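You operate a simulated robot arm through the tools that you are given. There is no shell and no other tool.

You are at the controls of a simulated robot arm. One attempt, no reset.

JOB
Vacuum the dust patch beside the grille with the orange nozzle.
Fine: open the NOZZLE damper and shut the other two; stand the nozzle back and switch the suction off. Set down upright: orange nozzle.
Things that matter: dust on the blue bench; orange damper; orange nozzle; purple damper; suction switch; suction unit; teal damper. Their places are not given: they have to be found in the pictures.

It is judged by the outcome, as a careful person would: the job done as asked, and still so three seconds after it is handed in. It fails if anything else is knocked over, pushed out of place, dropped, spilled or broken.

ROBOT AND FRAMES
A 7-joint arm with a fingered hand, fixed in place. Base frame: the origin is at the foot of the arm, x ahead of it, y to its left, z up. Readings come in m, degrees, newtons and seconds.
Its first joint turns from -69.0 to 172.0 degrees. Payload 5 kg.
The tool frame sits at the grasp point between the pads (the TCP): z along the fingers, y along the line on which they close. The tips reach 0.032 m beyond it. Largest opening 0.16 m; the body of the gripper starts 0.089 m behind the TCP. The gripper is a hand of 3 fingers: y runs from the thumb to the fingers, the wrist lies at [0, 0, -0.252] in the tool frame, and closing takes about 1.5 s.
Orientation is that of the tool frame in the base frame, as a unit quaternion [x, y, z, w]. With the fingers straight down and closing along the base's y, the tool's x points along the base's -x, its y along +y and its z along -z.

CONTROLS
- The arm moves only by the tool play_rows. Its arguments are lists of equal length, an entry for each row: "delta_pos": the shift along the tool's x, y, z in units of 25 mm (1.0 is 25 mm), a list of three; "angular": the turn, a rotation vector about the tool's x, y, z in units of 8 degrees (1.0 is 8 degrees), a list of three; "hand": the opening in per cent of the stroke, from 0 (shut) to 100 (fully open). In form: {"delta_pos": [[tx, ty, tz], ...], "angular": [[wx, wy, wz], ...], "hand": [hand, ...]}. A call has 1 to 20 rows; each row shifts and turns the commanded pose from where the row before left it, along the tool's axes as they then stand. A call with a number of a shift or a turn outside -1 to 1 is refused whole. A row lasts 0.2 s, in which the tool goes at most 0.05 m and 8.6 degrees; a call with a longer step from one row to the next is refused whole, and so is a gripper value outside its range. Where a pose cannot be reached the arm comes as near as it can. A force on the tool above 60 N (or 10 N above the force at the start of the call, whichever is more), or a blocked arm, ends the call early, and 0.2 s more pass. The fingers move at their own pace (about 0.108 m/s each) and stop on an object; they squeeze with about 31 N. The grip force told is the motor's: it shows also when the fingers shut on nothing. Time passes only in rows, and 0.2 s behind the last, so rows that do not move let the fingers close. The reply holds the time, the measured pose of the TCP, the force on the tool along the base axes, the opening and the grip force, in the units named above and with some noise, with the torque about the TCP (base axes, N m) and any sound that the robot's microphone picked up.
- Cameras (640 x 400 px; columns grow to the right, rows downward): "scene" is fixed at [0.2208, -0.6501, 1.3504]; the picture's right is [0.15, -0.99, 0.00], its down [-0.60, -0.09, -0.80] and it looks along [0.79, 0.12, -0.61] (base axes); focal length 362 px, centre (320, 200). "wrist" rides on the gripper at [0.065, -0.004, -0.116] in the tool frame; the picture's right is [0.06, 1.00, 0.00], its down [-0.87, 0.05, -0.49] and it looks along [-0.49, 0.03, 0.87] (tool axes); focal length 261 px, centre (320, 200).
- snapshot(camera): a new picture of that camera. It takes no simulated time.
- lift_body(by): slides the trunk up (or, below 0, down) by that many m; the arm rides with it, the base frame stays. It gives what a move gives, with no picture.
- hand_shape(shape): the hand has 3 fingers and takes this shape, open, in about a second: jaw (thumb against the fingers, like two jaws); tri (thumb and two fingers); tip (a fingertip pinch); poke (one finger out to press); point (the index stretched); flat (the hand flat); cup (the hand cupped); fist (a fist). The gripper value then closes the fingers along that shape, each until it touches; the sizes above hold for jaw. It gives what a move gives, with no picture.
- measure_at(camera, pixels): for up to 12 pixels [column, row] of the newest picture of that camera ("zoom" is the newest enlarged one), the place [x, y, z] in the base frame of the surface seen there, good to about 0.002 m. It takes no simulated time.
- close_up(camera, box): a new picture of the part [left, top, right, bottom] of that camera's present view, enlarged. It takes no simulated time.
- job_done(): hands the job in; it is judged then, once.

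Unless the task says otherwise, let go and move clear before handing in.

The tools are called after "Request:" as name(argument=value, ...) on one line, values as JSON. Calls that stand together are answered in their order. play_rows: Moves the arm, as the interface text tells. Its arguments: {"type":"object","properties":{"delta_pos":{"type":"array"},"angular":{"type":"array"},"hand":{"type":"array"}},"required":["delta_pos","angular","hand"]} The other tools are called the same way: lift_body (by) slides the trunk up or down; hand_shape (shape) gives the hand a shape; snapshot (camera) takes a picture; measure_at (camera, pixels) gives the place of the surface under pixels of a picture; close_up (camera, box) takes an enlarged picture of a part of a camera's view; job_done () hands the job in.

At the start:

```text
clock: 0.0
position: [0.6273, -0.2943, 1.0835]
orientation: [0.0, 1.0, 0.0, 0.0]
ft_force: [0.8, 1.2, 0.3]
wrist_torque: [-0.02, 0.0, 0.0]
gripper_width: 0.1598
grasp_force: 0.1
shape: jaw
trunk travel left (down, up): [-0.725, 0.215]
```

scene: 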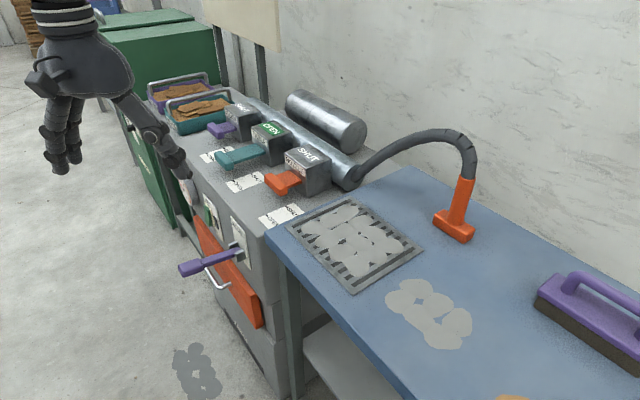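
wrist: 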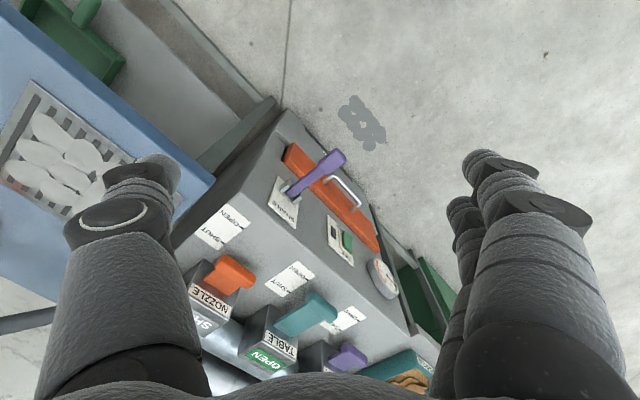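

The scene picture shows the suction unit with three dampers (purple ~(235,125), teal ~(250,150), orange ~(290,178)), the nozzle at (457,210), and dust at (430,310) beside the grille at (350,240). I'll enlarge these parts before moving.

Request:
close_up(camera="scene", box=[140, 70, 360, 230])

Request:
close_up(camera="scene", box=[160, 180, 320, 340])

Request:
close_up(camera="scene", box=[280, 120, 500, 360])

Request:
close_up(camera="wrist", box=[170, 130, 430, 390])

```text
2.50 times, centred on (250, 150) of scene
```

zoom: 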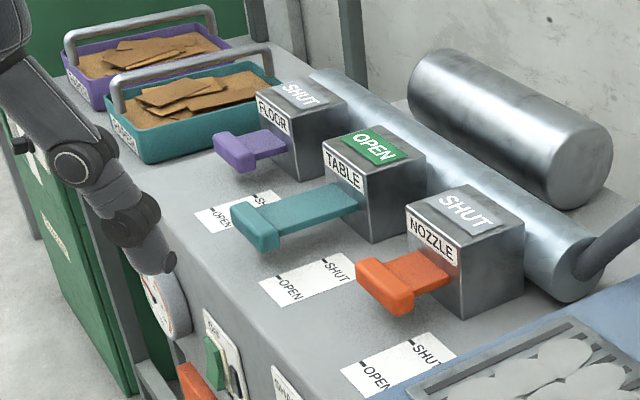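

```text
2.50 times, centred on (240, 260) of scene
```

zoom: 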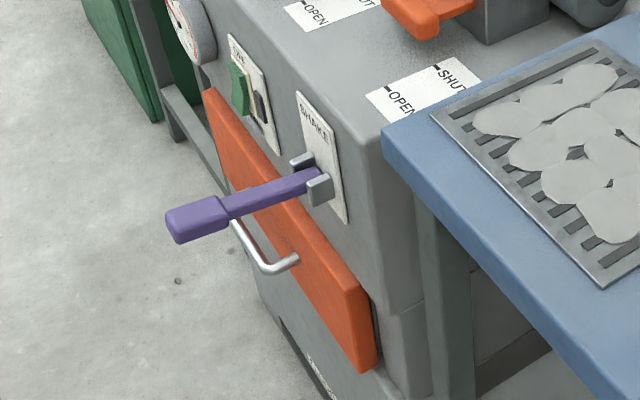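

```text
1.67 times, centred on (390, 240) of scene
```

zoom: 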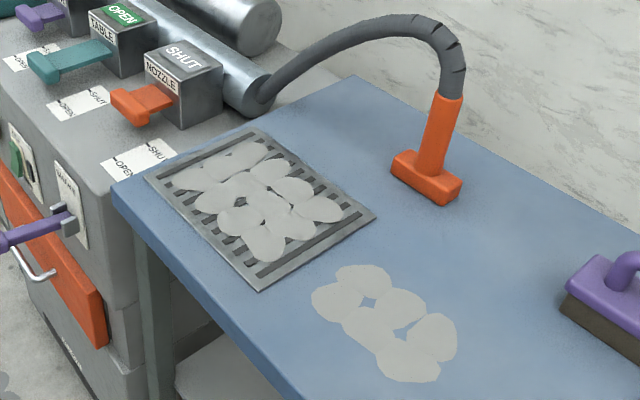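

```text
1.54 times, centred on (300, 260) of wrist
```

zoom: 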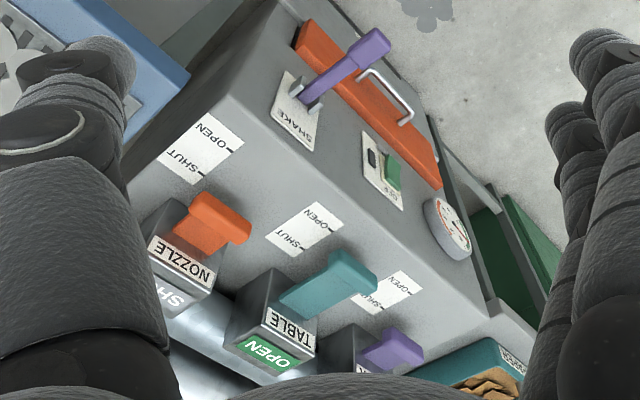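

The teal damper is pulled out (OPEN), while the purple and orange ones are pushed in (SHUT). The rocker switch is at about (210,212) in the scene. I'll measure key points and zoom on the switch and gauge.

Request:
measure_at(camera="scene", pixels=[[222, 130], [235, 155], [281, 182], [290, 176], [225, 160], [270, 147], [308, 160], [307, 180], [240, 122], [209, 210], [183, 269], [238, 250]])

Request:
measure_at(camera="scene", pixels=[[405, 292], [430, 312], [455, 330], [400, 300], [440, 345], [465, 320], [420, 285], [453, 225], [462, 190], [466, 182], [440, 228], [468, 240]])

Request:
close_up(camera="wrist", box=[300, 180, 420, 310])

Request:
close_up(camera="scene", box=[180, 170, 260, 240])

```text
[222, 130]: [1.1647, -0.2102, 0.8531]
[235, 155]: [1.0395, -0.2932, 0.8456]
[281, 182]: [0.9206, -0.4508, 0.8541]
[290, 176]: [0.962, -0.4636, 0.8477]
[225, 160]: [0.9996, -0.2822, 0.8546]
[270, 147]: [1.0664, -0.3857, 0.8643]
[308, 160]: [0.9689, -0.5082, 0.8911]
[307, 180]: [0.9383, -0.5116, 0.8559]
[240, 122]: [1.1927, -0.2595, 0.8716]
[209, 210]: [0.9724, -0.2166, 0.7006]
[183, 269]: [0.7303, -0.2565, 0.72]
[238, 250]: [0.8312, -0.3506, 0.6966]
```

```text
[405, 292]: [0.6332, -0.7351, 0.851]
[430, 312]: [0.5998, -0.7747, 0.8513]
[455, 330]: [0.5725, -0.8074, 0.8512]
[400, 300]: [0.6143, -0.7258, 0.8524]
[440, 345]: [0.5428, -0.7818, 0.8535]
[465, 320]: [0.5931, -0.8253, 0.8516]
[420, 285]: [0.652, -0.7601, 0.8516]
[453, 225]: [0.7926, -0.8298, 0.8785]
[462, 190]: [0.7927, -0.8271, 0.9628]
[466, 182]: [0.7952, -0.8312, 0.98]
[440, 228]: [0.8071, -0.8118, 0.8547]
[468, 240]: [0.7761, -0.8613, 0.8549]
```

```text
3.08 times, centred on (360, 245) of wrist
```

zoom: 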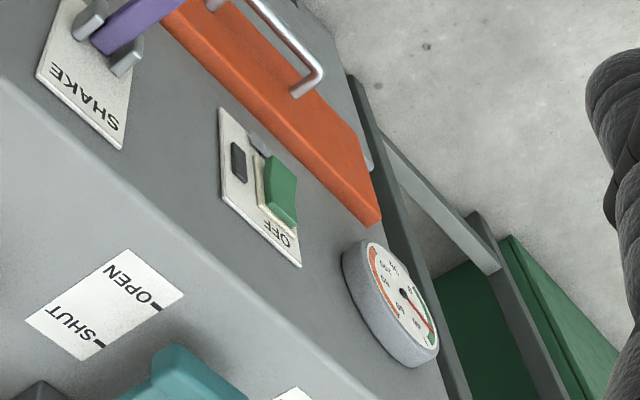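

```text
5.71 times, centred on (220, 205) of scene
```

zoom: 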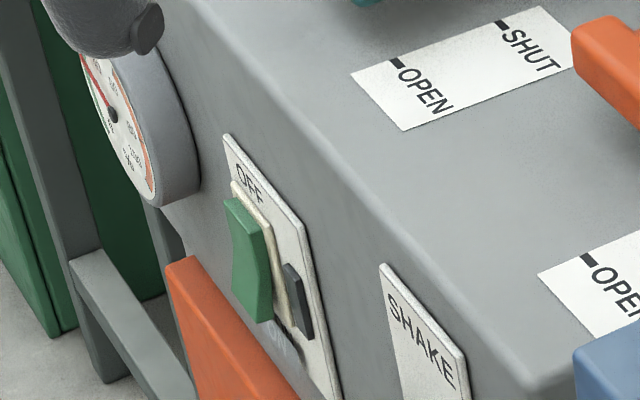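

The rocker has OFF written at its top and the lamp beside it looks dark. I'll look more closely at the nozzle, the dampers and the dust to get exact geometry.

Request:
close_up(camera="scene", box=[400, 120, 500, 250])

Request:
measure_at(camera="zoom", pixels=[[350, 180], [330, 200], [370, 200], [300, 290], [340, 300], [220, 310], [330, 370], [385, 345], [270, 275], [360, 150], [330, 120], [300, 335]])

Request:
close_up(camera="scene", box=[190, 110, 340, 210])

```text
3.08 times, centred on (450, 185) of scene
```

zoom: 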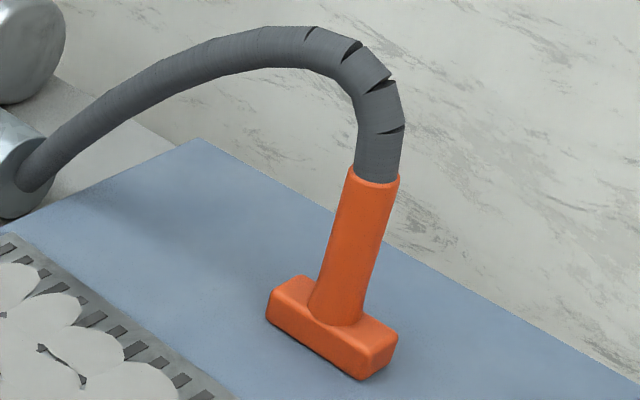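

```text
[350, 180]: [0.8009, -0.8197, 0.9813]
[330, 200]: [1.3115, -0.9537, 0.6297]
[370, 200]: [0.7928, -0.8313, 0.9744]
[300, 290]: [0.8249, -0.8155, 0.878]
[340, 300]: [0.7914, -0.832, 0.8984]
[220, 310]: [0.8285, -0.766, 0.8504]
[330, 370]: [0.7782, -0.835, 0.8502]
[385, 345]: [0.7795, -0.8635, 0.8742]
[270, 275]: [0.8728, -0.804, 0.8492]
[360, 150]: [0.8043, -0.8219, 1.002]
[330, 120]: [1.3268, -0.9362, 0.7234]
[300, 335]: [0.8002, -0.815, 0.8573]
```

```text
4.00 times, centred on (265, 160) of scene
```

zoom: 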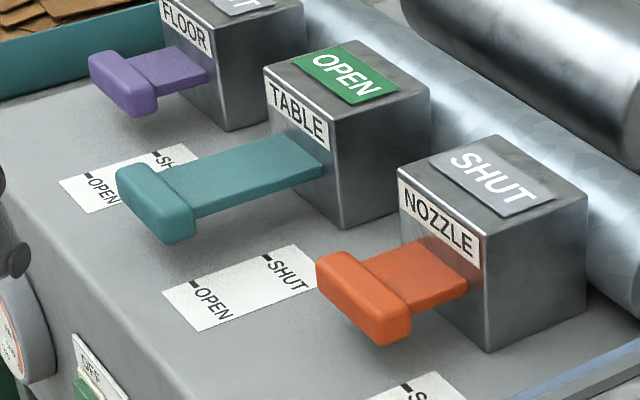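

The damper handles are slides with a T-bar at the front. I'll measure their corners in this zoom.

Request:
measure_at(camera="zoom", pixels=[[330, 258], [400, 300], [360, 330], [350, 275], [385, 325], [430, 265], [465, 290], [405, 190], [485, 240], [440, 220], [480, 330], [325, 285]])

Request:
measure_at(camera="zoom", pixels=[[130, 170], [185, 215], [150, 215], [175, 235], [260, 175], [310, 165], [275, 80], [335, 125], [195, 287], [265, 258], [380, 180], [130, 200]])

Request:
measure_at(camera="zoom", pixels=[[100, 55], [150, 85], [110, 90], [170, 65], [85, 178], [155, 152], [300, 60], [350, 80], [500, 180], [520, 140], [240, 300], [215, 310]])

```text
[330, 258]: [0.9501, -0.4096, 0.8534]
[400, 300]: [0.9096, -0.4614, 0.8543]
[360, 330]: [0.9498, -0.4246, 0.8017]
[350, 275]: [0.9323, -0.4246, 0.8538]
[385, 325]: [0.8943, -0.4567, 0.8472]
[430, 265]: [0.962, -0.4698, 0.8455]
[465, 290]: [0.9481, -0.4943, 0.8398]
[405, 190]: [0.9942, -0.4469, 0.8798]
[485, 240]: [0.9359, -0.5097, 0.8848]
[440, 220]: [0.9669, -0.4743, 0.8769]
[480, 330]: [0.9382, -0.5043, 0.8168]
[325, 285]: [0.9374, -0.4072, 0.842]
```

```text
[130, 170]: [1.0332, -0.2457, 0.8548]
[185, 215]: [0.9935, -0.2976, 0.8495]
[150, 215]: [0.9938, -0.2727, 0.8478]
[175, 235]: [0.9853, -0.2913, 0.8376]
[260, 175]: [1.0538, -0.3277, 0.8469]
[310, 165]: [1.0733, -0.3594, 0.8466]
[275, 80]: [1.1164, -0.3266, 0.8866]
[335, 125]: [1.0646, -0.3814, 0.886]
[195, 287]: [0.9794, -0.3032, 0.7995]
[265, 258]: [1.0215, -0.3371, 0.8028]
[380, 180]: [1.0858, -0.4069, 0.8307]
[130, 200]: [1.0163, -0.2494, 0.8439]
```

```text
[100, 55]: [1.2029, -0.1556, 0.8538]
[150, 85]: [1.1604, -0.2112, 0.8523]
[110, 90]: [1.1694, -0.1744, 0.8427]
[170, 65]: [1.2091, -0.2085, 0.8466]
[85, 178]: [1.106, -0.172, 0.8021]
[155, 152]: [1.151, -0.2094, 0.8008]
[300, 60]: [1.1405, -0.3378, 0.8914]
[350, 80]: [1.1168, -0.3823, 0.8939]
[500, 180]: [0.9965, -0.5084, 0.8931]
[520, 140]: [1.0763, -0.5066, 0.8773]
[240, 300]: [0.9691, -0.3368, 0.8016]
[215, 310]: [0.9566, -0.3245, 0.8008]
```

The unit is turned about 44° (its inward direction is about [0.72, -0.69]). The teal slide sits about 5 cm further out than orange and purple. I'll turn the tool to face the unit and pitch it 45° while still high up.

Request:
play_rows(delta_pos=[[0, 0, 0], [0, 0, 0], [0, 0, 0], [0, 0, 0], [0, 0, 0], [0, 0, 0], [0, 0, 0], [0, 0, 0], [0, 0, 0], [0, 0, 0], [0, 0, 0], [0, 0, 0], [0, 0, 0]], angular=[[0, 0, 0.9125], [0, 0, 0.9125], [0, 0, 0.9125], [0, 0, 0.9125], [0, 0, 0.9125], [0, 0, 0.9125], [0, -0.9375, 0], [0, -0.9375, 0], [0, -0.9375, 0], [0, -0.9375, 0], [0, -0.9375, 0], [0, -0.9375, 0], [0, 0, 0]], hand=[100, 100, 100, 100, 100, 100, 100, 100, 100, 100, 100, 100, 100])

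Request:
hand_shape(shape="poke")

Request:
snapshot(camera="scene")

Request:
snapshot(camera="wrist")

```text
clock: 2.8
position: [0.6466, -0.3563, 1.0926]
orientation: [0.342, 0.863, -0.131, 0.349]
ft_force: [1.3, -0.9, 0.0]
wrist_torque: [-0.01, -0.02, -0.03]
gripper_width: 0.16
grasp_force: 0.2
shape: jaw
out of reach, approached as far as the arm can: row 11, 12
trunk travel left (down, up): [-0.725, 0.215]
```

```text
clock: 3.7
position: [0.6442, -0.355, 1.0948]
orientation: [0.343, 0.863, -0.131, 0.347]
ft_force: [0.5, 0.0, -0.6]
wrist_torque: [-0.01, 0.0, 0.02]
gripper_width: 0.0002
grasp_force: 0.1
shape: poke
trunk travel left (down, up): [-0.725, 0.215]
```

```text
taken
```

scene: 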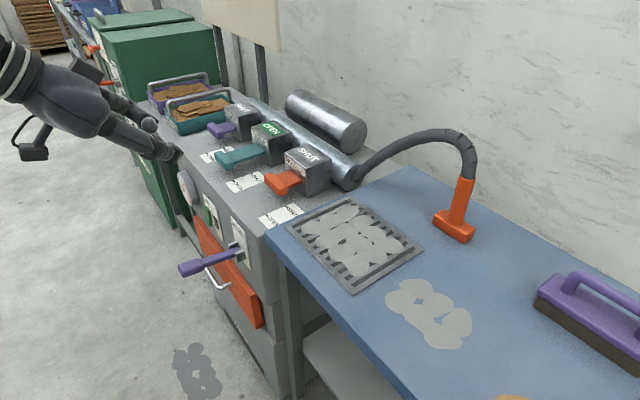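

```text
taken
```

wrist: 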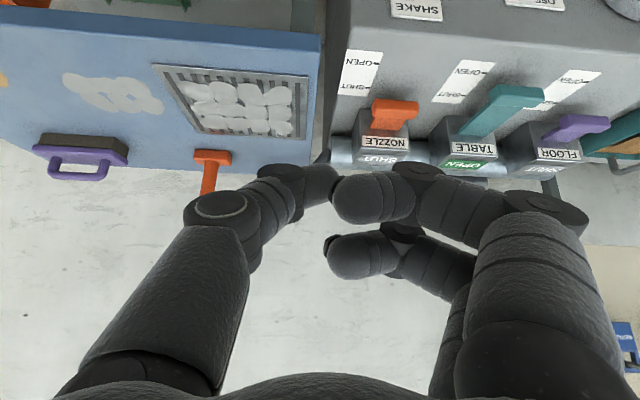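

The arm stopped just short of the full pitch, and the wrist view now shows the dampers at right (teal at (505,105)) and the poking hand. I'll look closely at the hand's shape.

Request:
close_up(camera="scene", box=[0, 30, 200, 180])

Request:
measure_at(camera="zoom", pixels=[[580, 410], [570, 395], [555, 390], [490, 305], [540, 370], [500, 360], [120, 385], [330, 220], [100, 120]])

Request:
close_up(camera="wrist", box=[180, 60, 600, 330])

```text
2.67 times, centred on (100, 105) of scene
```

zoom: 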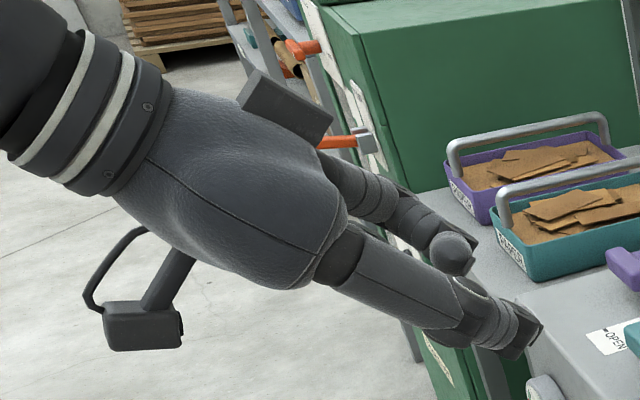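

```text
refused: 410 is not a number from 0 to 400
```

```text
1.48 times, centred on (390, 195) of wrist
```

zoom: 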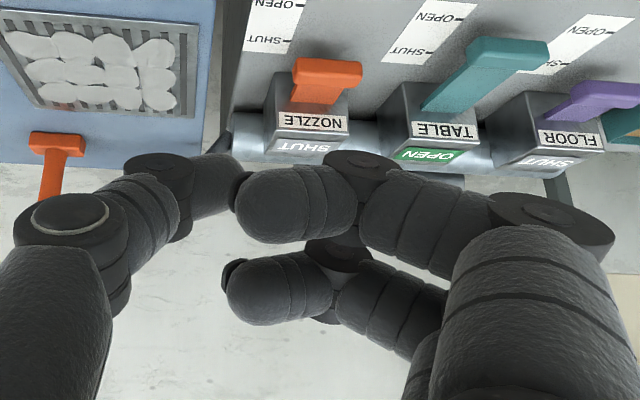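

The nearest finger is stretched out, with its tip at about (540,330) of the scene zoom. I'll measure it.

Request:
close_up(camera="scene", box=[90, 80, 210, 190])

Request:
measure_at(camera="zoom", pixels=[[480, 390], [470, 380], [450, 380], [480, 365], [430, 340], [440, 390], [400, 370], [300, 200], [280, 300], [460, 350]])

```text
3.64 times, centred on (150, 135) of scene
```

zoom: 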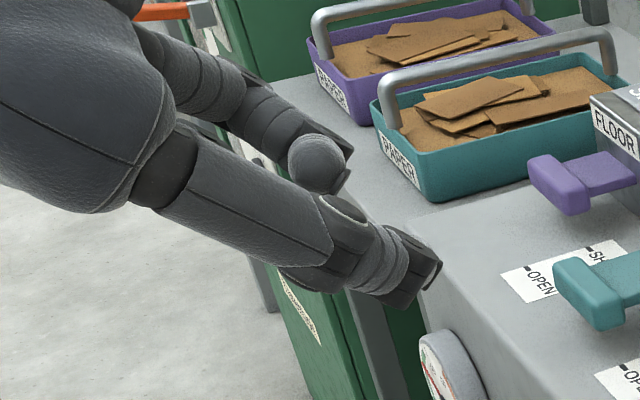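

```text
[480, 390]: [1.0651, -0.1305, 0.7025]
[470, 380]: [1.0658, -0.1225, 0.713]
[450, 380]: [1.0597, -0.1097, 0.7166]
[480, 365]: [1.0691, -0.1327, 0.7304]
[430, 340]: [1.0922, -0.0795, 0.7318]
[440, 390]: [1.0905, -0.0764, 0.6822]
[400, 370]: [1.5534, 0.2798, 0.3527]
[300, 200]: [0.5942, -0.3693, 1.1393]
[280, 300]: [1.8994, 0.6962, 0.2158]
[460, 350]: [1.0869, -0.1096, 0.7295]
```

I picked pixels below the finger; its tip is at (430,270) in this zoom.

Request:
measure_at(camera="zoom", pixels=[[430, 265], [420, 285], [405, 295], [425, 250], [400, 240], [380, 270], [340, 220], [320, 160], [250, 210], [100, 130], [330, 145]])

```text
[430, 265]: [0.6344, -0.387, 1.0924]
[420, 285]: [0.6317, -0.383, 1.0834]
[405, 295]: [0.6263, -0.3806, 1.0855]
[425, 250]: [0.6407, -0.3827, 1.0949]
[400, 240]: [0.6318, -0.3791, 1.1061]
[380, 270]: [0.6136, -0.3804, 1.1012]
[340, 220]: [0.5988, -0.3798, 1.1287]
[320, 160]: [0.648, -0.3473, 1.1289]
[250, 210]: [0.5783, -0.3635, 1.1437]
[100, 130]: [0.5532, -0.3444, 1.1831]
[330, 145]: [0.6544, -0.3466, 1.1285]
```

In the poke shape the thumb tip sits at about y −0.02, z +0.02 in the tool frame. I'll lower the trunk by 0.2 m, then slide sideways along the unit's front towards the teal slide.

Request:
lift_body(by=-0.2)

Request:
play_rows(delta_pos=[[0, 1, 0], [0, 1, 0], [0, 1, 0], [0, 1, 0], [0, 1, 0], [0, 1, 0], [0, 1, 0], [0, 1, 0], [0, 0, 0]], angular=[[0, 0, 0], [0, 0, 0], [0, 0, 0], [0, 0, 0], [0, 0, 0], [0, 0, 0], [0, 0, 0], [0, 0, 0], [0, 0, 0]], hand=[0, 0, 0, 0, 0, 0, 0, 0, 0])

Request:
snapshot(camera="scene")

```text
clock: 5.9
position: [0.6441, -0.3549, 0.8943]
orientation: [0.344, 0.863, -0.13, 0.347]
ft_force: [0.5, 0.3, 0.2]
wrist_torque: [-0.02, -0.03, 0.01]
gripper_width: 0.0
grasp_force: 0.1
shape: poke
trunk travel left (down, up): [-0.525, 0.415]
```

```text
clock: 7.9
position: [0.8001, -0.3197, 0.9044]
orientation: [0.342, 0.865, -0.125, 0.345]
ft_force: [-0.6, -0.9, -0.2]
wrist_torque: [0.0, -0.03, 0.0]
gripper_width: 0.0001
grasp_force: 30.9
shape: jaw
out of reach, approached as far as the arm can: row 1, 2, 3, 4, 5, 6, 7, 8
trunk travel left (down, up): [-0.525, 0.415]
```

```text
taken
```

scene: 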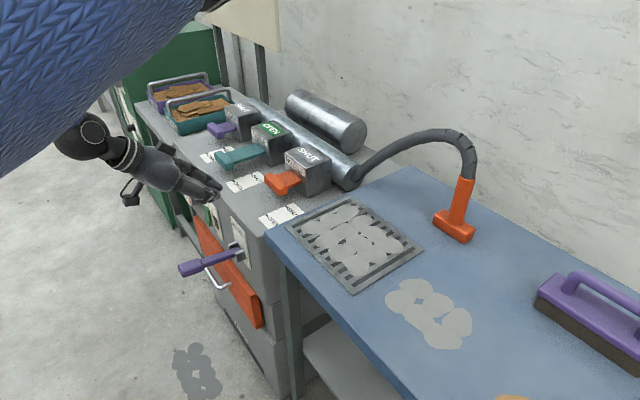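

The arm can't keep the 44° yaw this far to the left, so all rows came up short, and the hand has gone back to a closed jaw. I'll yaw the tool back towards the radial direction and push obliquely with the closed fingertips.

Request:
play_rows(delta_pos=[[0, 0, 0], [0, 0, 0], [0, 0, 0], [0, 0, 0], [0, 0, 0]], angular=[[-0.604, 0, -0.63], [-0.604, 0, -0.63], [-0.604, 0, -0.63], [-0.604, 0, -0.63], [0, 0, 0]], hand=[0, 0, 0, 0, 0])

Request:
snapshot(camera="scene")

Request:
snapshot(camera="wrist")

```text
clock: 9.1
position: [0.7976, -0.3174, 0.9042]
orientation: [0.125, 0.919, -0.044, 0.372]
ft_force: [0.3, -0.3, 0.8]
wrist_torque: [0.0, -0.03, 0.0]
gripper_width: 0.0
grasp_force: 31.1
shape: jaw
trunk travel left (down, up): [-0.525, 0.415]
```

```text
taken
```

scene: 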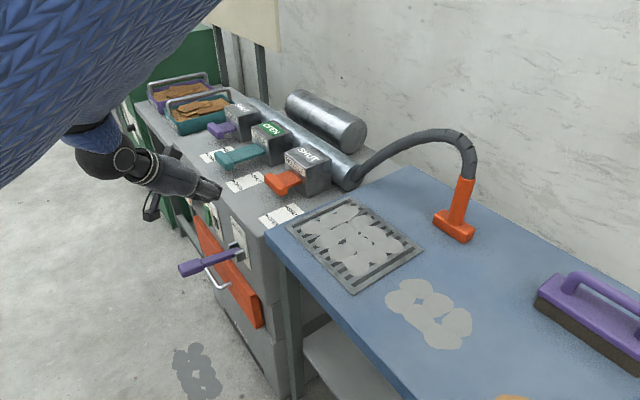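

```text
taken
```

wrist: 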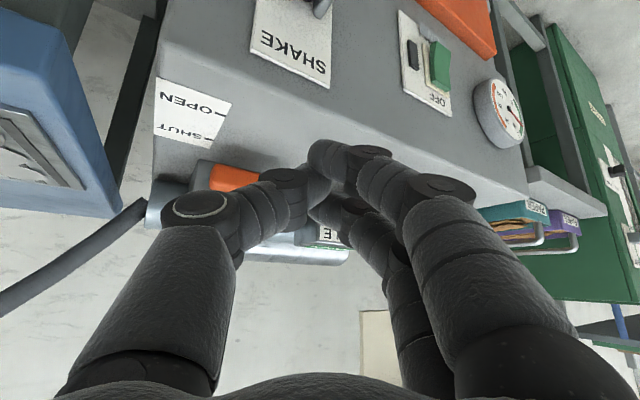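

The orientation was reached without complaint this time, with yaw about −15° and pitch about 46°. I'll zoom on the closed fingertips to locate the pushing point.

Request:
close_up(camera="scene", box=[140, 120, 300, 230])

Request:
measure_at(camera="zoom", pixels=[[320, 290], [318, 305], [305, 300], [300, 280], [280, 290], [240, 240], [325, 280], [200, 220], [310, 265]])

```text
3.64 times, centred on (220, 175) of scene
```

zoom: 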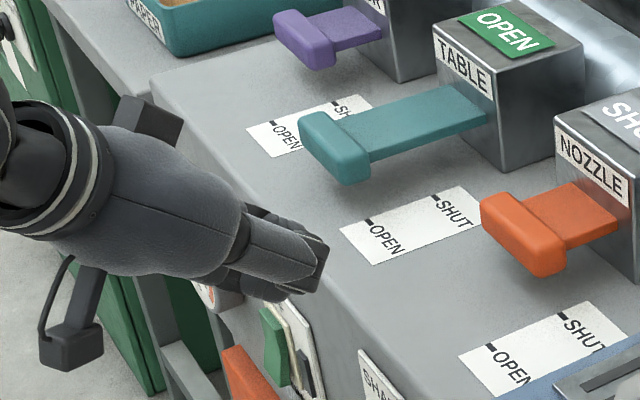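

```text
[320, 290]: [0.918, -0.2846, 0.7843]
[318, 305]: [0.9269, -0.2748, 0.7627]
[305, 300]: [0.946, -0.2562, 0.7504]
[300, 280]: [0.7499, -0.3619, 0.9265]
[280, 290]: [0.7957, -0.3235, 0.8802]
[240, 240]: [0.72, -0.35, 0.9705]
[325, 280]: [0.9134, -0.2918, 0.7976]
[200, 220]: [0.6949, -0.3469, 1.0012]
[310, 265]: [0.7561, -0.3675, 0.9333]
```

The closed fingertips sit about 0.028 m ahead of the TCP. I'll move them to about 3 cm in front of the middle of the teal bar.

Request:
play_rows(delta_pos=[[-0.371, 0.685, 0.692], [-0.371, 0.685, 0.692], [-0.371, 0.685, 0.692], [-0.371, 0.685, 0.692], [-0.371, 0.685, 0.692], [-0.371, 0.685, 0.692], [-0.371, 0.685, 0.692], [0, 0, 0]], angular=[[0, 0, 0], [0, 0, 0], [0, 0, 0], [0, 0, 0], [0, 0, 0], [0, 0, 0], [0, 0, 0], [0, 0, 0]], hand=[0, 0, 0, 0, 0, 0, 0, 0])

Request:
close_up(camera="scene", box=[140, 100, 300, 210])

Request:
snapshot(camera="wrist")

```text
clock: 10.9
position: [0.9539, -0.2414, 0.866]
orientation: [0.123, 0.919, -0.041, 0.372]
ft_force: [0.2, -0.9, 0.7]
wrist_torque: [0.0, -0.07, 0.01]
gripper_width: 0.0001
grasp_force: 30.7
shape: jaw
out of reach, approached as far as the arm can: row 7
trunk travel left (down, up): [-0.525, 0.415]
```

```text
3.64 times, centred on (220, 155) of scene
```

zoom: 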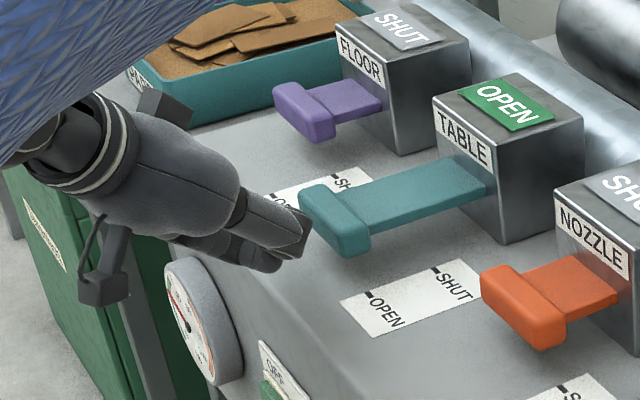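

```text
taken
```

wrist: 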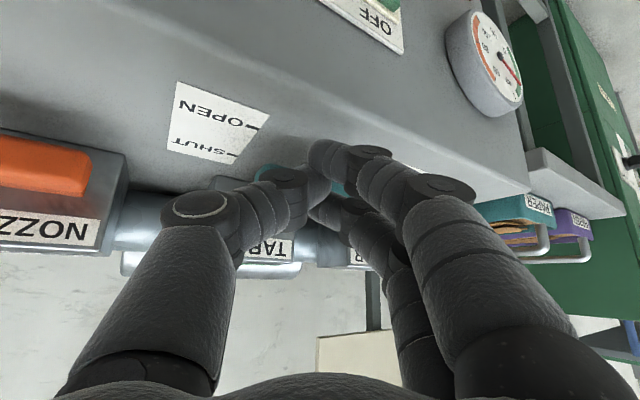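

The tip is just in front of the teal bar, at n≈0.87 and centred. Only the last row was slightly short. I'll now push gently along the slide direction.

Request:
play_rows(delta_pos=[[-0.313, -0.244, 0.302], [-0.313, -0.244, 0.302], [-0.313, -0.244, 0.302], [-0.313, -0.244, 0.302], [-0.313, -0.244, 0.302], [0, 0, 0]], angular=[[0, 0, 0], [0, 0, 0], [0, 0, 0], [0, 0, 0], [0, 0, 0], [0, 0, 0]], hand=[0, 0, 0, 0, 0, 0])

Request:
close_up(camera="scene", box=[140, 100, 300, 210])

```text
clock: 12.3
position: [0.9935, -0.2869, 0.865]
orientation: [0.125, 0.919, -0.043, 0.371]
ft_force: [-1.4, 0.7, 1.2]
wrist_torque: [0.01, -0.07, 0.01]
gripper_width: 0.0003
grasp_force: 31.0
shape: jaw
trunk travel left (down, up): [-0.525, 0.415]
```

```text
3.64 times, centred on (220, 155) of scene
```

zoom: 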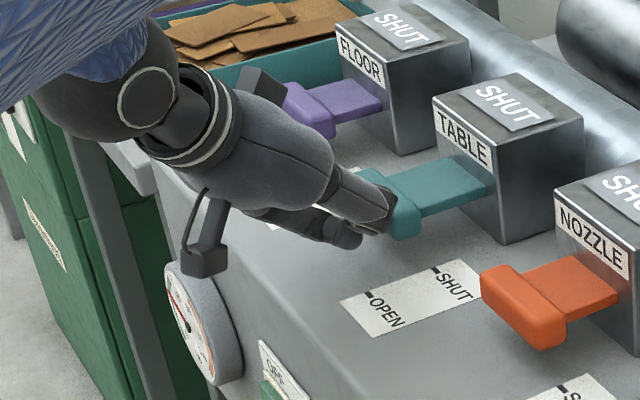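

The TABLE sign has flipped to SHUT, but the bar is still about 2.5 cm short of fully in. I'll push on to the end.

Request:
play_rows(delta_pos=[[-0.313, -0.244, 0.302], [-0.313, -0.244, 0.302], [0, 0, 0]], angular=[[0, 0, 0], [0, 0, 0], [0, 0, 0]], hand=[0, 0, 0])

Request:
close_up(camera="scene", box=[140, 100, 300, 210])

```text
clock: 13.1
position: [1.008, -0.299, 0.8694]
orientation: [0.122, 0.919, -0.042, 0.372]
ft_force: [-41.9, 33.1, 7.7]
wrist_torque: [0.51, 0.39, 0.61]
gripper_width: 0.0001
grasp_force: 31.0
shape: jaw
trunk travel left (down, up): [-0.525, 0.415]
```

```text
3.64 times, centred on (220, 155) of scene
```

zoom: 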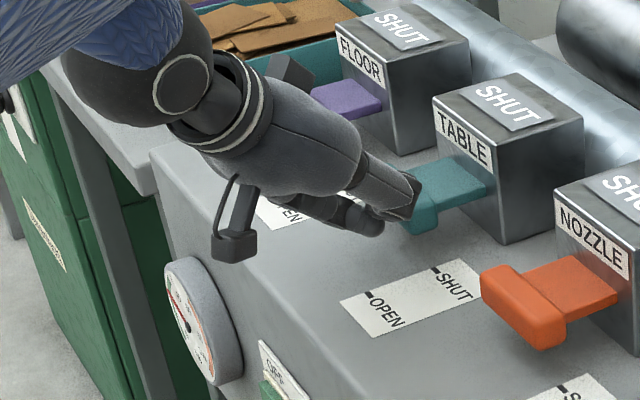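

A hard stop was felt (about 53 N) with TABLE at SHUT. I'll back off along the slide, rise, and measure the orange bar meanwhile.

Request:
measure_at(camera="zoom", pixels=[[500, 315], [530, 340], [545, 340], [560, 345], [488, 290], [565, 320], [540, 312], [575, 310], [600, 260], [555, 270], [520, 320], [590, 300]])

Request:
play_rows(delta_pos=[[0.313, 0.244, -0.302], [0.313, 0.244, -0.302], [0.313, 0.244, -0.302], [0.313, 0.244, -0.302], [-0.695, 0, -0.72], [-0.695, 0, -0.72], [-0.695, 0, -0.72], [0, 0, 0]], angular=[[0, 0, 0], [0, 0, 0], [0, 0, 0], [0, 0, 0], [0, 0, 0], [0, 0, 0], [0, 0, 0], [0, 0, 0]], hand=[0, 0, 0, 0, 0, 0, 0, 0])

Request:
close_up(camera="scene", box=[140, 100, 340, 230])

```text
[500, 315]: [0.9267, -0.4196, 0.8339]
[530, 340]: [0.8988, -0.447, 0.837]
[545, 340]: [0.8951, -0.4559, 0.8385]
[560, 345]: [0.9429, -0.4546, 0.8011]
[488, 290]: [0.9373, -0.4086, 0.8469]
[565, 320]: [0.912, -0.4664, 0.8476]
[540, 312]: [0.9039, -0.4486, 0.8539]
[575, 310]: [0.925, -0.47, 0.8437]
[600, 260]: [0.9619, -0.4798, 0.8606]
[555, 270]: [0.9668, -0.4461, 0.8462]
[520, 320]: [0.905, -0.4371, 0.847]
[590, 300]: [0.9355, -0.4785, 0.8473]
```

```text
clock: 14.9
position: [0.9751, -0.2676, 0.9411]
orientation: [0.124, 0.919, -0.042, 0.371]
ft_force: [1.1, -0.1, 0.8]
wrist_torque: [-0.01, 0.01, 0.01]
gripper_width: 0.0
grasp_force: 31.0
shape: jaw
trunk travel left (down, up): [-0.525, 0.415]
```

```text
3.08 times, centred on (240, 165) of scene
```

zoom: 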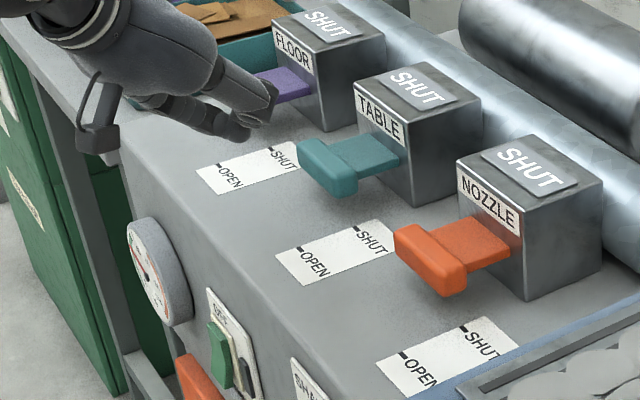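

All three signs now read SHUT, and teal lines up with its SHUT tick. I'll move in front of the orange bar, yaw the tool to square up with it and open the jaw.

Request:
play_rows(delta_pos=[[0.381, -0.799, -0.209], [0.381, -0.799, -0.209], [0.381, -0.799, -0.209], [0.381, -0.799, -0.209], [0.381, -0.799, -0.209], [0.381, -0.799, -0.209], [0.381, -0.799, -0.209], [0, 0, 0], [0, 0, 0], [0, 0, 0], [0, 0, 0], [0, 0, 0]], angular=[[0, 0, 0], [0, 0, 0], [0, 0, 0], [0, 0, 0], [0, 0, 0], [0, 0, 0], [0, 0, 0], [0.641, 0, 0.664], [0.641, 0, 0.664], [0.641, 0, 0.664], [0.641, 0, 0.664], [0, 0, 0]], hand=[0, 0, 0, 0, 20, 40, 60, 70, 70, 70, 70, 70])

Request:
close_up(camera="scene", box=[160, 100, 360, 230])

Request:
snapshot(camera="wrist")

```text
clock: 17.5
position: [0.8726, -0.3868, 0.9198]
orientation: [0.355, 0.858, -0.137, 0.345]
ft_force: [-0.6, 0.2, 0.3]
wrist_torque: [-0.02, -0.06, 0.0]
gripper_width: 0.1064
grasp_force: 0.0
shape: jaw
trunk travel left (down, up): [-0.525, 0.415]
```

```text
3.08 times, centred on (260, 165) of scene
```

zoom: 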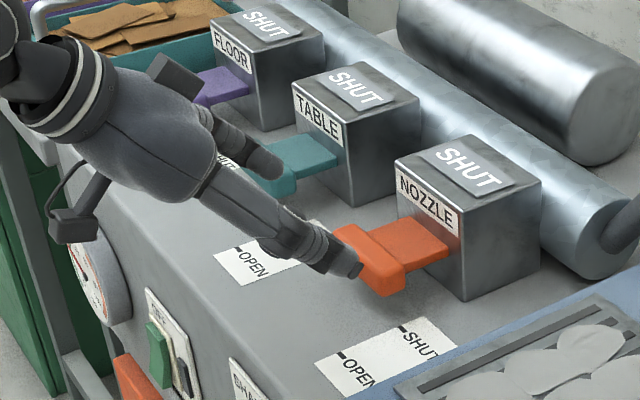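

```text
taken
```

wrist: 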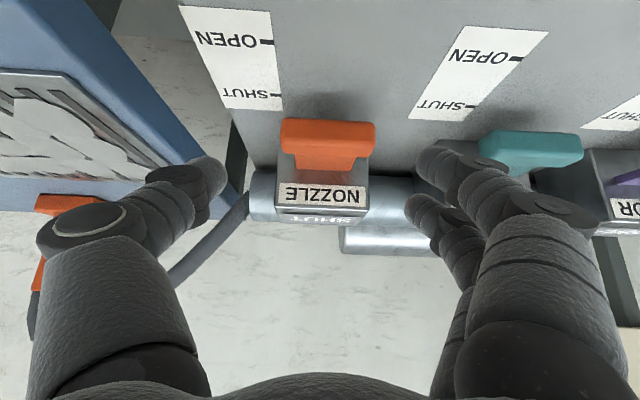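

The orange bar is centred between the fingers (at (327,145) in the wrist view). I'll advance 97 mm along the tool axis to straddle it.

Request:
play_rows(delta_pos=[[0, 0, 0.645], [0, 0, 0.645], [0, 0, 0.645], [0, 0, 0.645], [0, 0, 0.645], [0, 0, 0.645], [0, 0, 0]], angular=[[0, 0, 0], [0, 0, 0], [0, 0, 0], [0, 0, 0], [0, 0, 0], [0, 0, 0], [0, 0, 0]], hand=[70, 70, 70, 70, 70, 70, 70])

Request:
close_up(camera="scene", box=[200, 110, 360, 220])

Request:
snapshot(camera="wrist")

```text
clock: 19.1
position: [0.9179, -0.4312, 0.8493]
orientation: [0.353, 0.858, -0.135, 0.347]
ft_force: [-0.6, 0.0, 0.7]
wrist_torque: [0.01, 0.05, -0.02]
gripper_width: 0.1063
grasp_force: 0.1
shape: jaw
trunk travel left (down, up): [-0.525, 0.415]
```

```text
3.64 times, centred on (280, 165) of scene
```

zoom: 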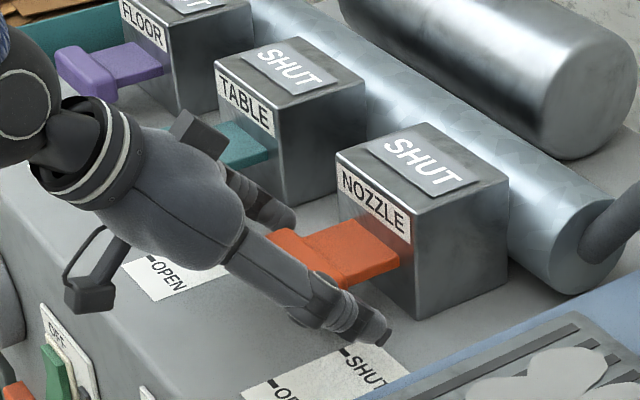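

```text
taken
```

wrist: 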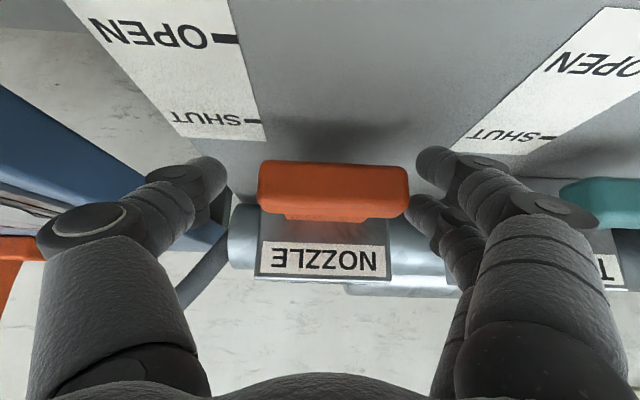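

The bar sits between the thumb and the fingers. I'll close the jaw on it.

Request:
play_rows(delta_pos=[[0, 0, 0], [0, 0, 0], [0, 0, 0], [0, 0, 0], [0, 0, 0], [0, 0, 0]], angular=[[0, 0, 0], [0, 0, 0], [0, 0, 0], [0, 0, 0], [0, 0, 0], [0, 0, 0]], hand=[30, 30, 30, 30, 30, 30])

Request:
snapshot(camera="wrist")

```text
clock: 20.5
position: [0.918, -0.431, 0.8492]
orientation: [0.354, 0.859, -0.136, 0.345]
ft_force: [3.8, 2.5, -3.5]
wrist_torque: [-0.09, 0.15, -0.13]
gripper_width: 0.0725
grasp_force: 31.4
shape: jaw
trunk travel left (down, up): [-0.525, 0.415]
```

```text
taken
```

wrist: 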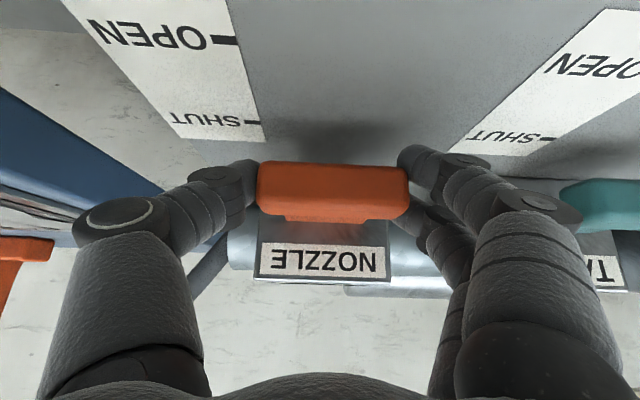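

The grip is firm (0.0725 m, 31 N). I'll pull it straight out about 55 mm along the slide.

Request:
play_rows(delta_pos=[[0.318, -0.0075, -0.3025], [0.318, -0.0075, -0.3025], [0.318, -0.0075, -0.3025], [0.318, -0.0075, -0.3025], [0.318, -0.0075, -0.3025], [0, 0, 0]], angular=[[0, 0, 0], [0, 0, 0], [0, 0, 0], [0, 0, 0], [0, 0, 0], [0, 0, 0]], hand=[30, 30, 30, 30, 30, 30])

Request:
close_up(camera="scene", box=[200, 110, 360, 220])

Request:
snapshot(camera="wrist")

```text
clock: 21.9
position: [0.8788, -0.3936, 0.8485]
orientation: [0.354, 0.859, -0.136, 0.345]
ft_force: [6.7, 6.6, -11.8]
wrist_torque: [-0.02, 0.26, -0.14]
gripper_width: 0.0722
grasp_force: 31.1
shape: jaw
trunk travel left (down, up): [-0.525, 0.415]
```

```text
3.64 times, centred on (280, 165) of scene
```

zoom: 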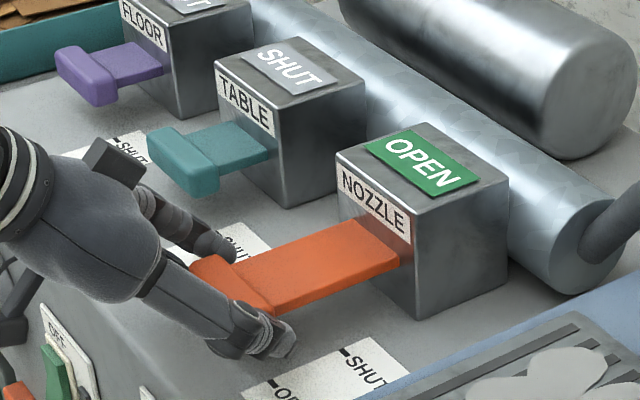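

```text
taken
```

wrist: 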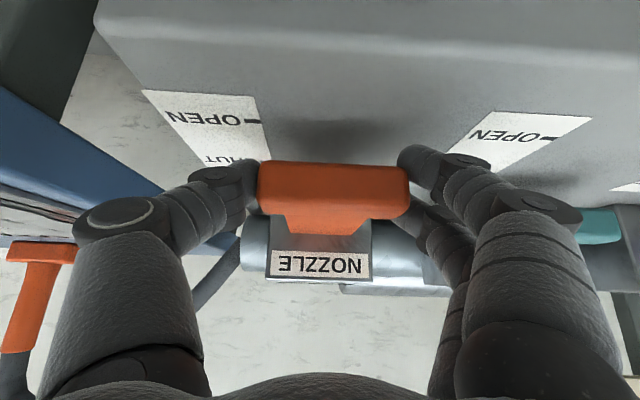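

NOZZLE now shows OPEN. I'll release and retract along the tool axis, then check the bar position.

Request:
play_rows(delta_pos=[[0, 0, 0], [0, 0, 0], [0, 0, 0], [0, 0, 0], [0, 0, -0.7], [0, 0, -0.7], [0, 0, -0.7], [0, 0, -0.7], [0, 0, -0.7], [0, 0, -0.7], [0, 0, 0]], angular=[[0, 0, 0], [0, 0, 0], [0, 0, 0], [0, 0, 0], [0, 0, 0], [0, 0, 0], [0, 0, 0], [0, 0, 0], [0, 0, 0], [0, 0, 0], [0, 0, 0]], hand=[70, 70, 70, 70, 70, 70, 70, 70, 70, 70, 70])

Request:
snapshot(camera="scene")

Request:
close_up(camera="scene", box=[160, 100, 340, 260])

Request:
snapshot(camera="wrist")

```text
clock: 24.3
position: [0.8258, -0.344, 0.9233]
orientation: [0.354, 0.859, -0.136, 0.345]
ft_force: [0.6, -0.6, -0.5]
wrist_torque: [0.03, 0.01, 0.02]
gripper_width: 0.1063
grasp_force: 0.2
shape: jaw
trunk travel left (down, up): [-0.525, 0.415]
```

```text
taken
```

scene: 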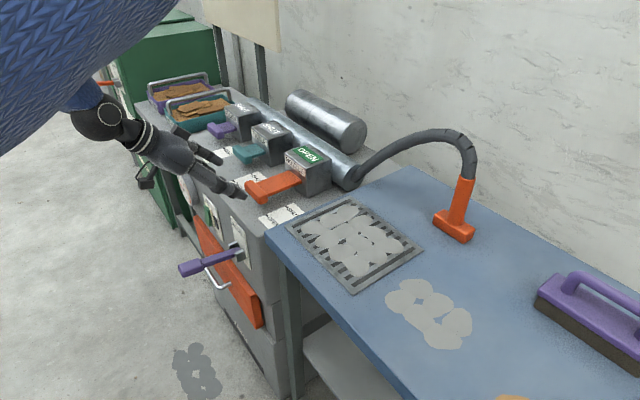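

```text
2.50 times, centred on (250, 180) of scene
```

zoom: 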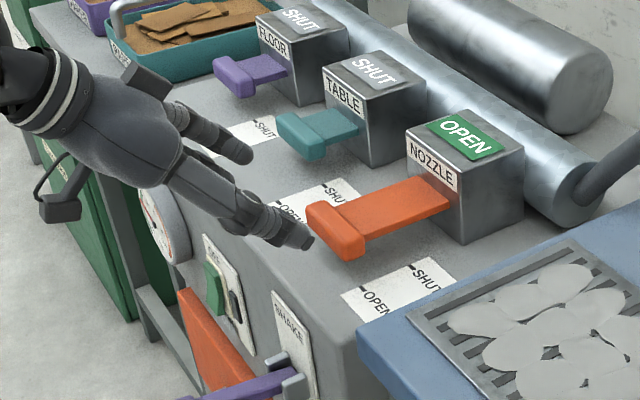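

```text
taken
```

wrist: 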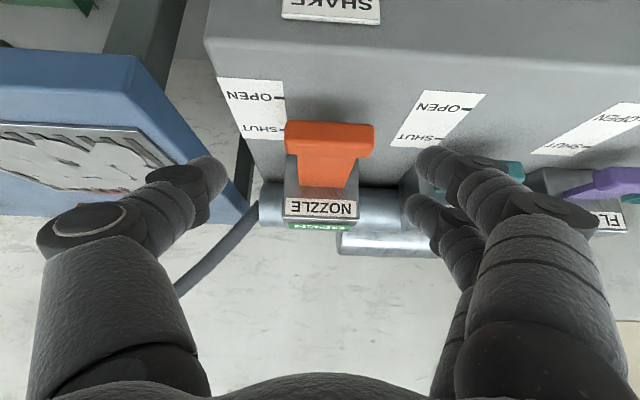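

The dampers are set: NOZZLE OPEN, TABLE SHUT, FLOOR SHUT. Next is the suction switch, so I'll zoom in and measure its rocker.

Request:
close_up(camera="scene", box=[185, 180, 245, 240])

Request:
measure_at(camera="zoom", pixels=[[220, 105], [250, 120], [225, 150], [250, 160], [240, 190], [260, 220], [270, 250], [215, 60], [320, 180], [330, 300], [310, 200], [290, 120]])

```text
6.67 times, centred on (215, 210) of scene
```

zoom: 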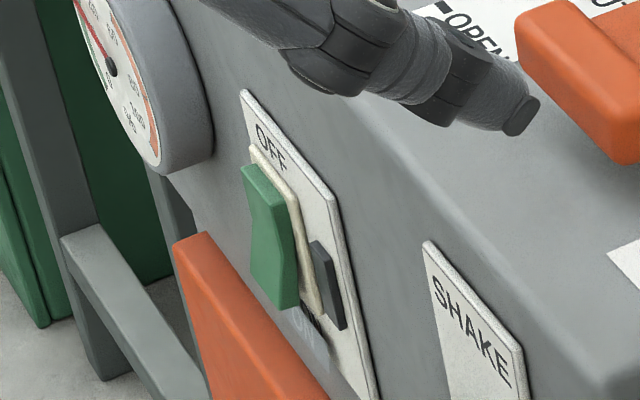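

```text
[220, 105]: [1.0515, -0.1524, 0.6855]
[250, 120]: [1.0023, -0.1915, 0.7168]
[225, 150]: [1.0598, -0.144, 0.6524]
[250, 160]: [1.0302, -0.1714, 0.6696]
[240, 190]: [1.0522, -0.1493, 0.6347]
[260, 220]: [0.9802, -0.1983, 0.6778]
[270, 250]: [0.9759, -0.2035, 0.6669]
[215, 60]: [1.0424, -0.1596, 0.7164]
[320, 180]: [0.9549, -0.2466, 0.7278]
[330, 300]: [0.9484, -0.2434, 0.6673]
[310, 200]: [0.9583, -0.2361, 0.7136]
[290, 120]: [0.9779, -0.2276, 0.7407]
```

The rocker's lower half stands proud, so its top (OFF) is pressed in and the suction is off now. I'll measure more points over the rocker.

Request:
measure_at(camera="zoom", pixels=[[258, 180], [275, 195], [285, 210], [265, 240], [285, 250], [262, 275], [280, 290], [290, 280], [290, 170], [310, 230], [305, 300], [315, 320]])

Request:
close_up(camera="wrist", box=[200, 0, 520, 200])

```text
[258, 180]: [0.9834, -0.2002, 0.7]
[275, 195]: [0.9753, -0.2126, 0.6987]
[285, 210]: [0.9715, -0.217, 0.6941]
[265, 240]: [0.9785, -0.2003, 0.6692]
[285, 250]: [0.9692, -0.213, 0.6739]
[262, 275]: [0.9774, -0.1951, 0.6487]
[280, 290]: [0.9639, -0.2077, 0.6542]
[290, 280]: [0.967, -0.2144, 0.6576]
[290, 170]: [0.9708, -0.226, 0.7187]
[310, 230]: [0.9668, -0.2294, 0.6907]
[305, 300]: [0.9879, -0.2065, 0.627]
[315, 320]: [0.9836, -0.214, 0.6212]
```

```text
2.00 times, centred on (360, 100) of wrist
```

zoom: 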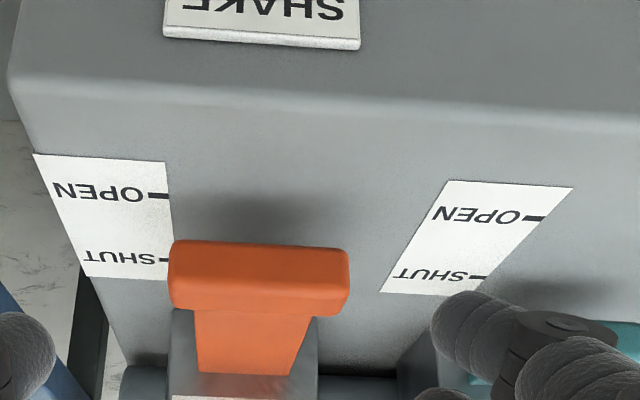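

The rocker spans about s 0.512–0.536 and z 0.645–0.705, with its proud lower end at n≈0.838. I'll retract from the unit, yaw back towards straight ahead and take the poke shape.

Request:
play_rows(delta_pos=[[0.693, -0.016, -0.66], [0.693, -0.016, -0.66], [0.693, -0.016, -0.66], [0.693, -0.016, -0.66], [0.693, -0.016, -0.66], [0, 0, 0], [0, 0, 0], [0, 0, 0], [0, 0, 0], [0, 0, 0], [0, 0, 0]], angular=[[0, 0, 0], [0, 0, 0], [0, 0, 0], [0, 0, 0], [0, 0, 0], [-0.672, 0.01, -0.706], [-0.672, 0.01, -0.706], [-0.672, 0.01, -0.706], [-0.672, 0.01, -0.706], [-0.672, 0.01, -0.706], [0, 0, 0]], hand=[70, 70, 70, 70, 70, 70, 70, 70, 70, 70, 70])

Request:
hand_shape(shape="poke")

Request:
snapshot(camera="scene")

Request:
snapshot(camera="wrist")

```text
clock: 26.7
position: [0.7443, -0.3302, 0.927]
orientation: [0.048, 0.927, -0.013, 0.371]
ft_force: [-0.6, -0.4, -0.3]
wrist_torque: [0.0, -0.02, -0.03]
gripper_width: 0.1063
grasp_force: 0.1
shape: jaw
out of reach, approached as far as the arm can: row 1, 2, 3, 4, 5
trunk travel left (down, up): [-0.525, 0.415]
```

```text
clock: 27.6
position: [0.7451, -0.3322, 0.9261]
orientation: [0.048, 0.927, -0.013, 0.372]
ft_force: [0.1, 0.1, 0.4]
wrist_torque: [0.01, -0.02, 0.01]
gripper_width: 0.0001
grasp_force: 0.1
shape: poke
trunk travel left (down, up): [-0.525, 0.415]
```

```text
taken
```

scene: 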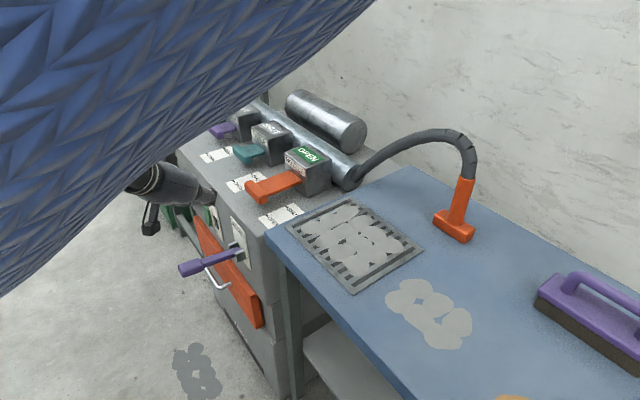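

```text
taken
```

wrist: 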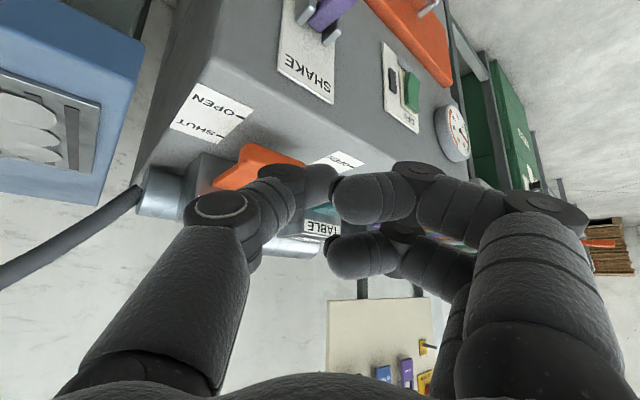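

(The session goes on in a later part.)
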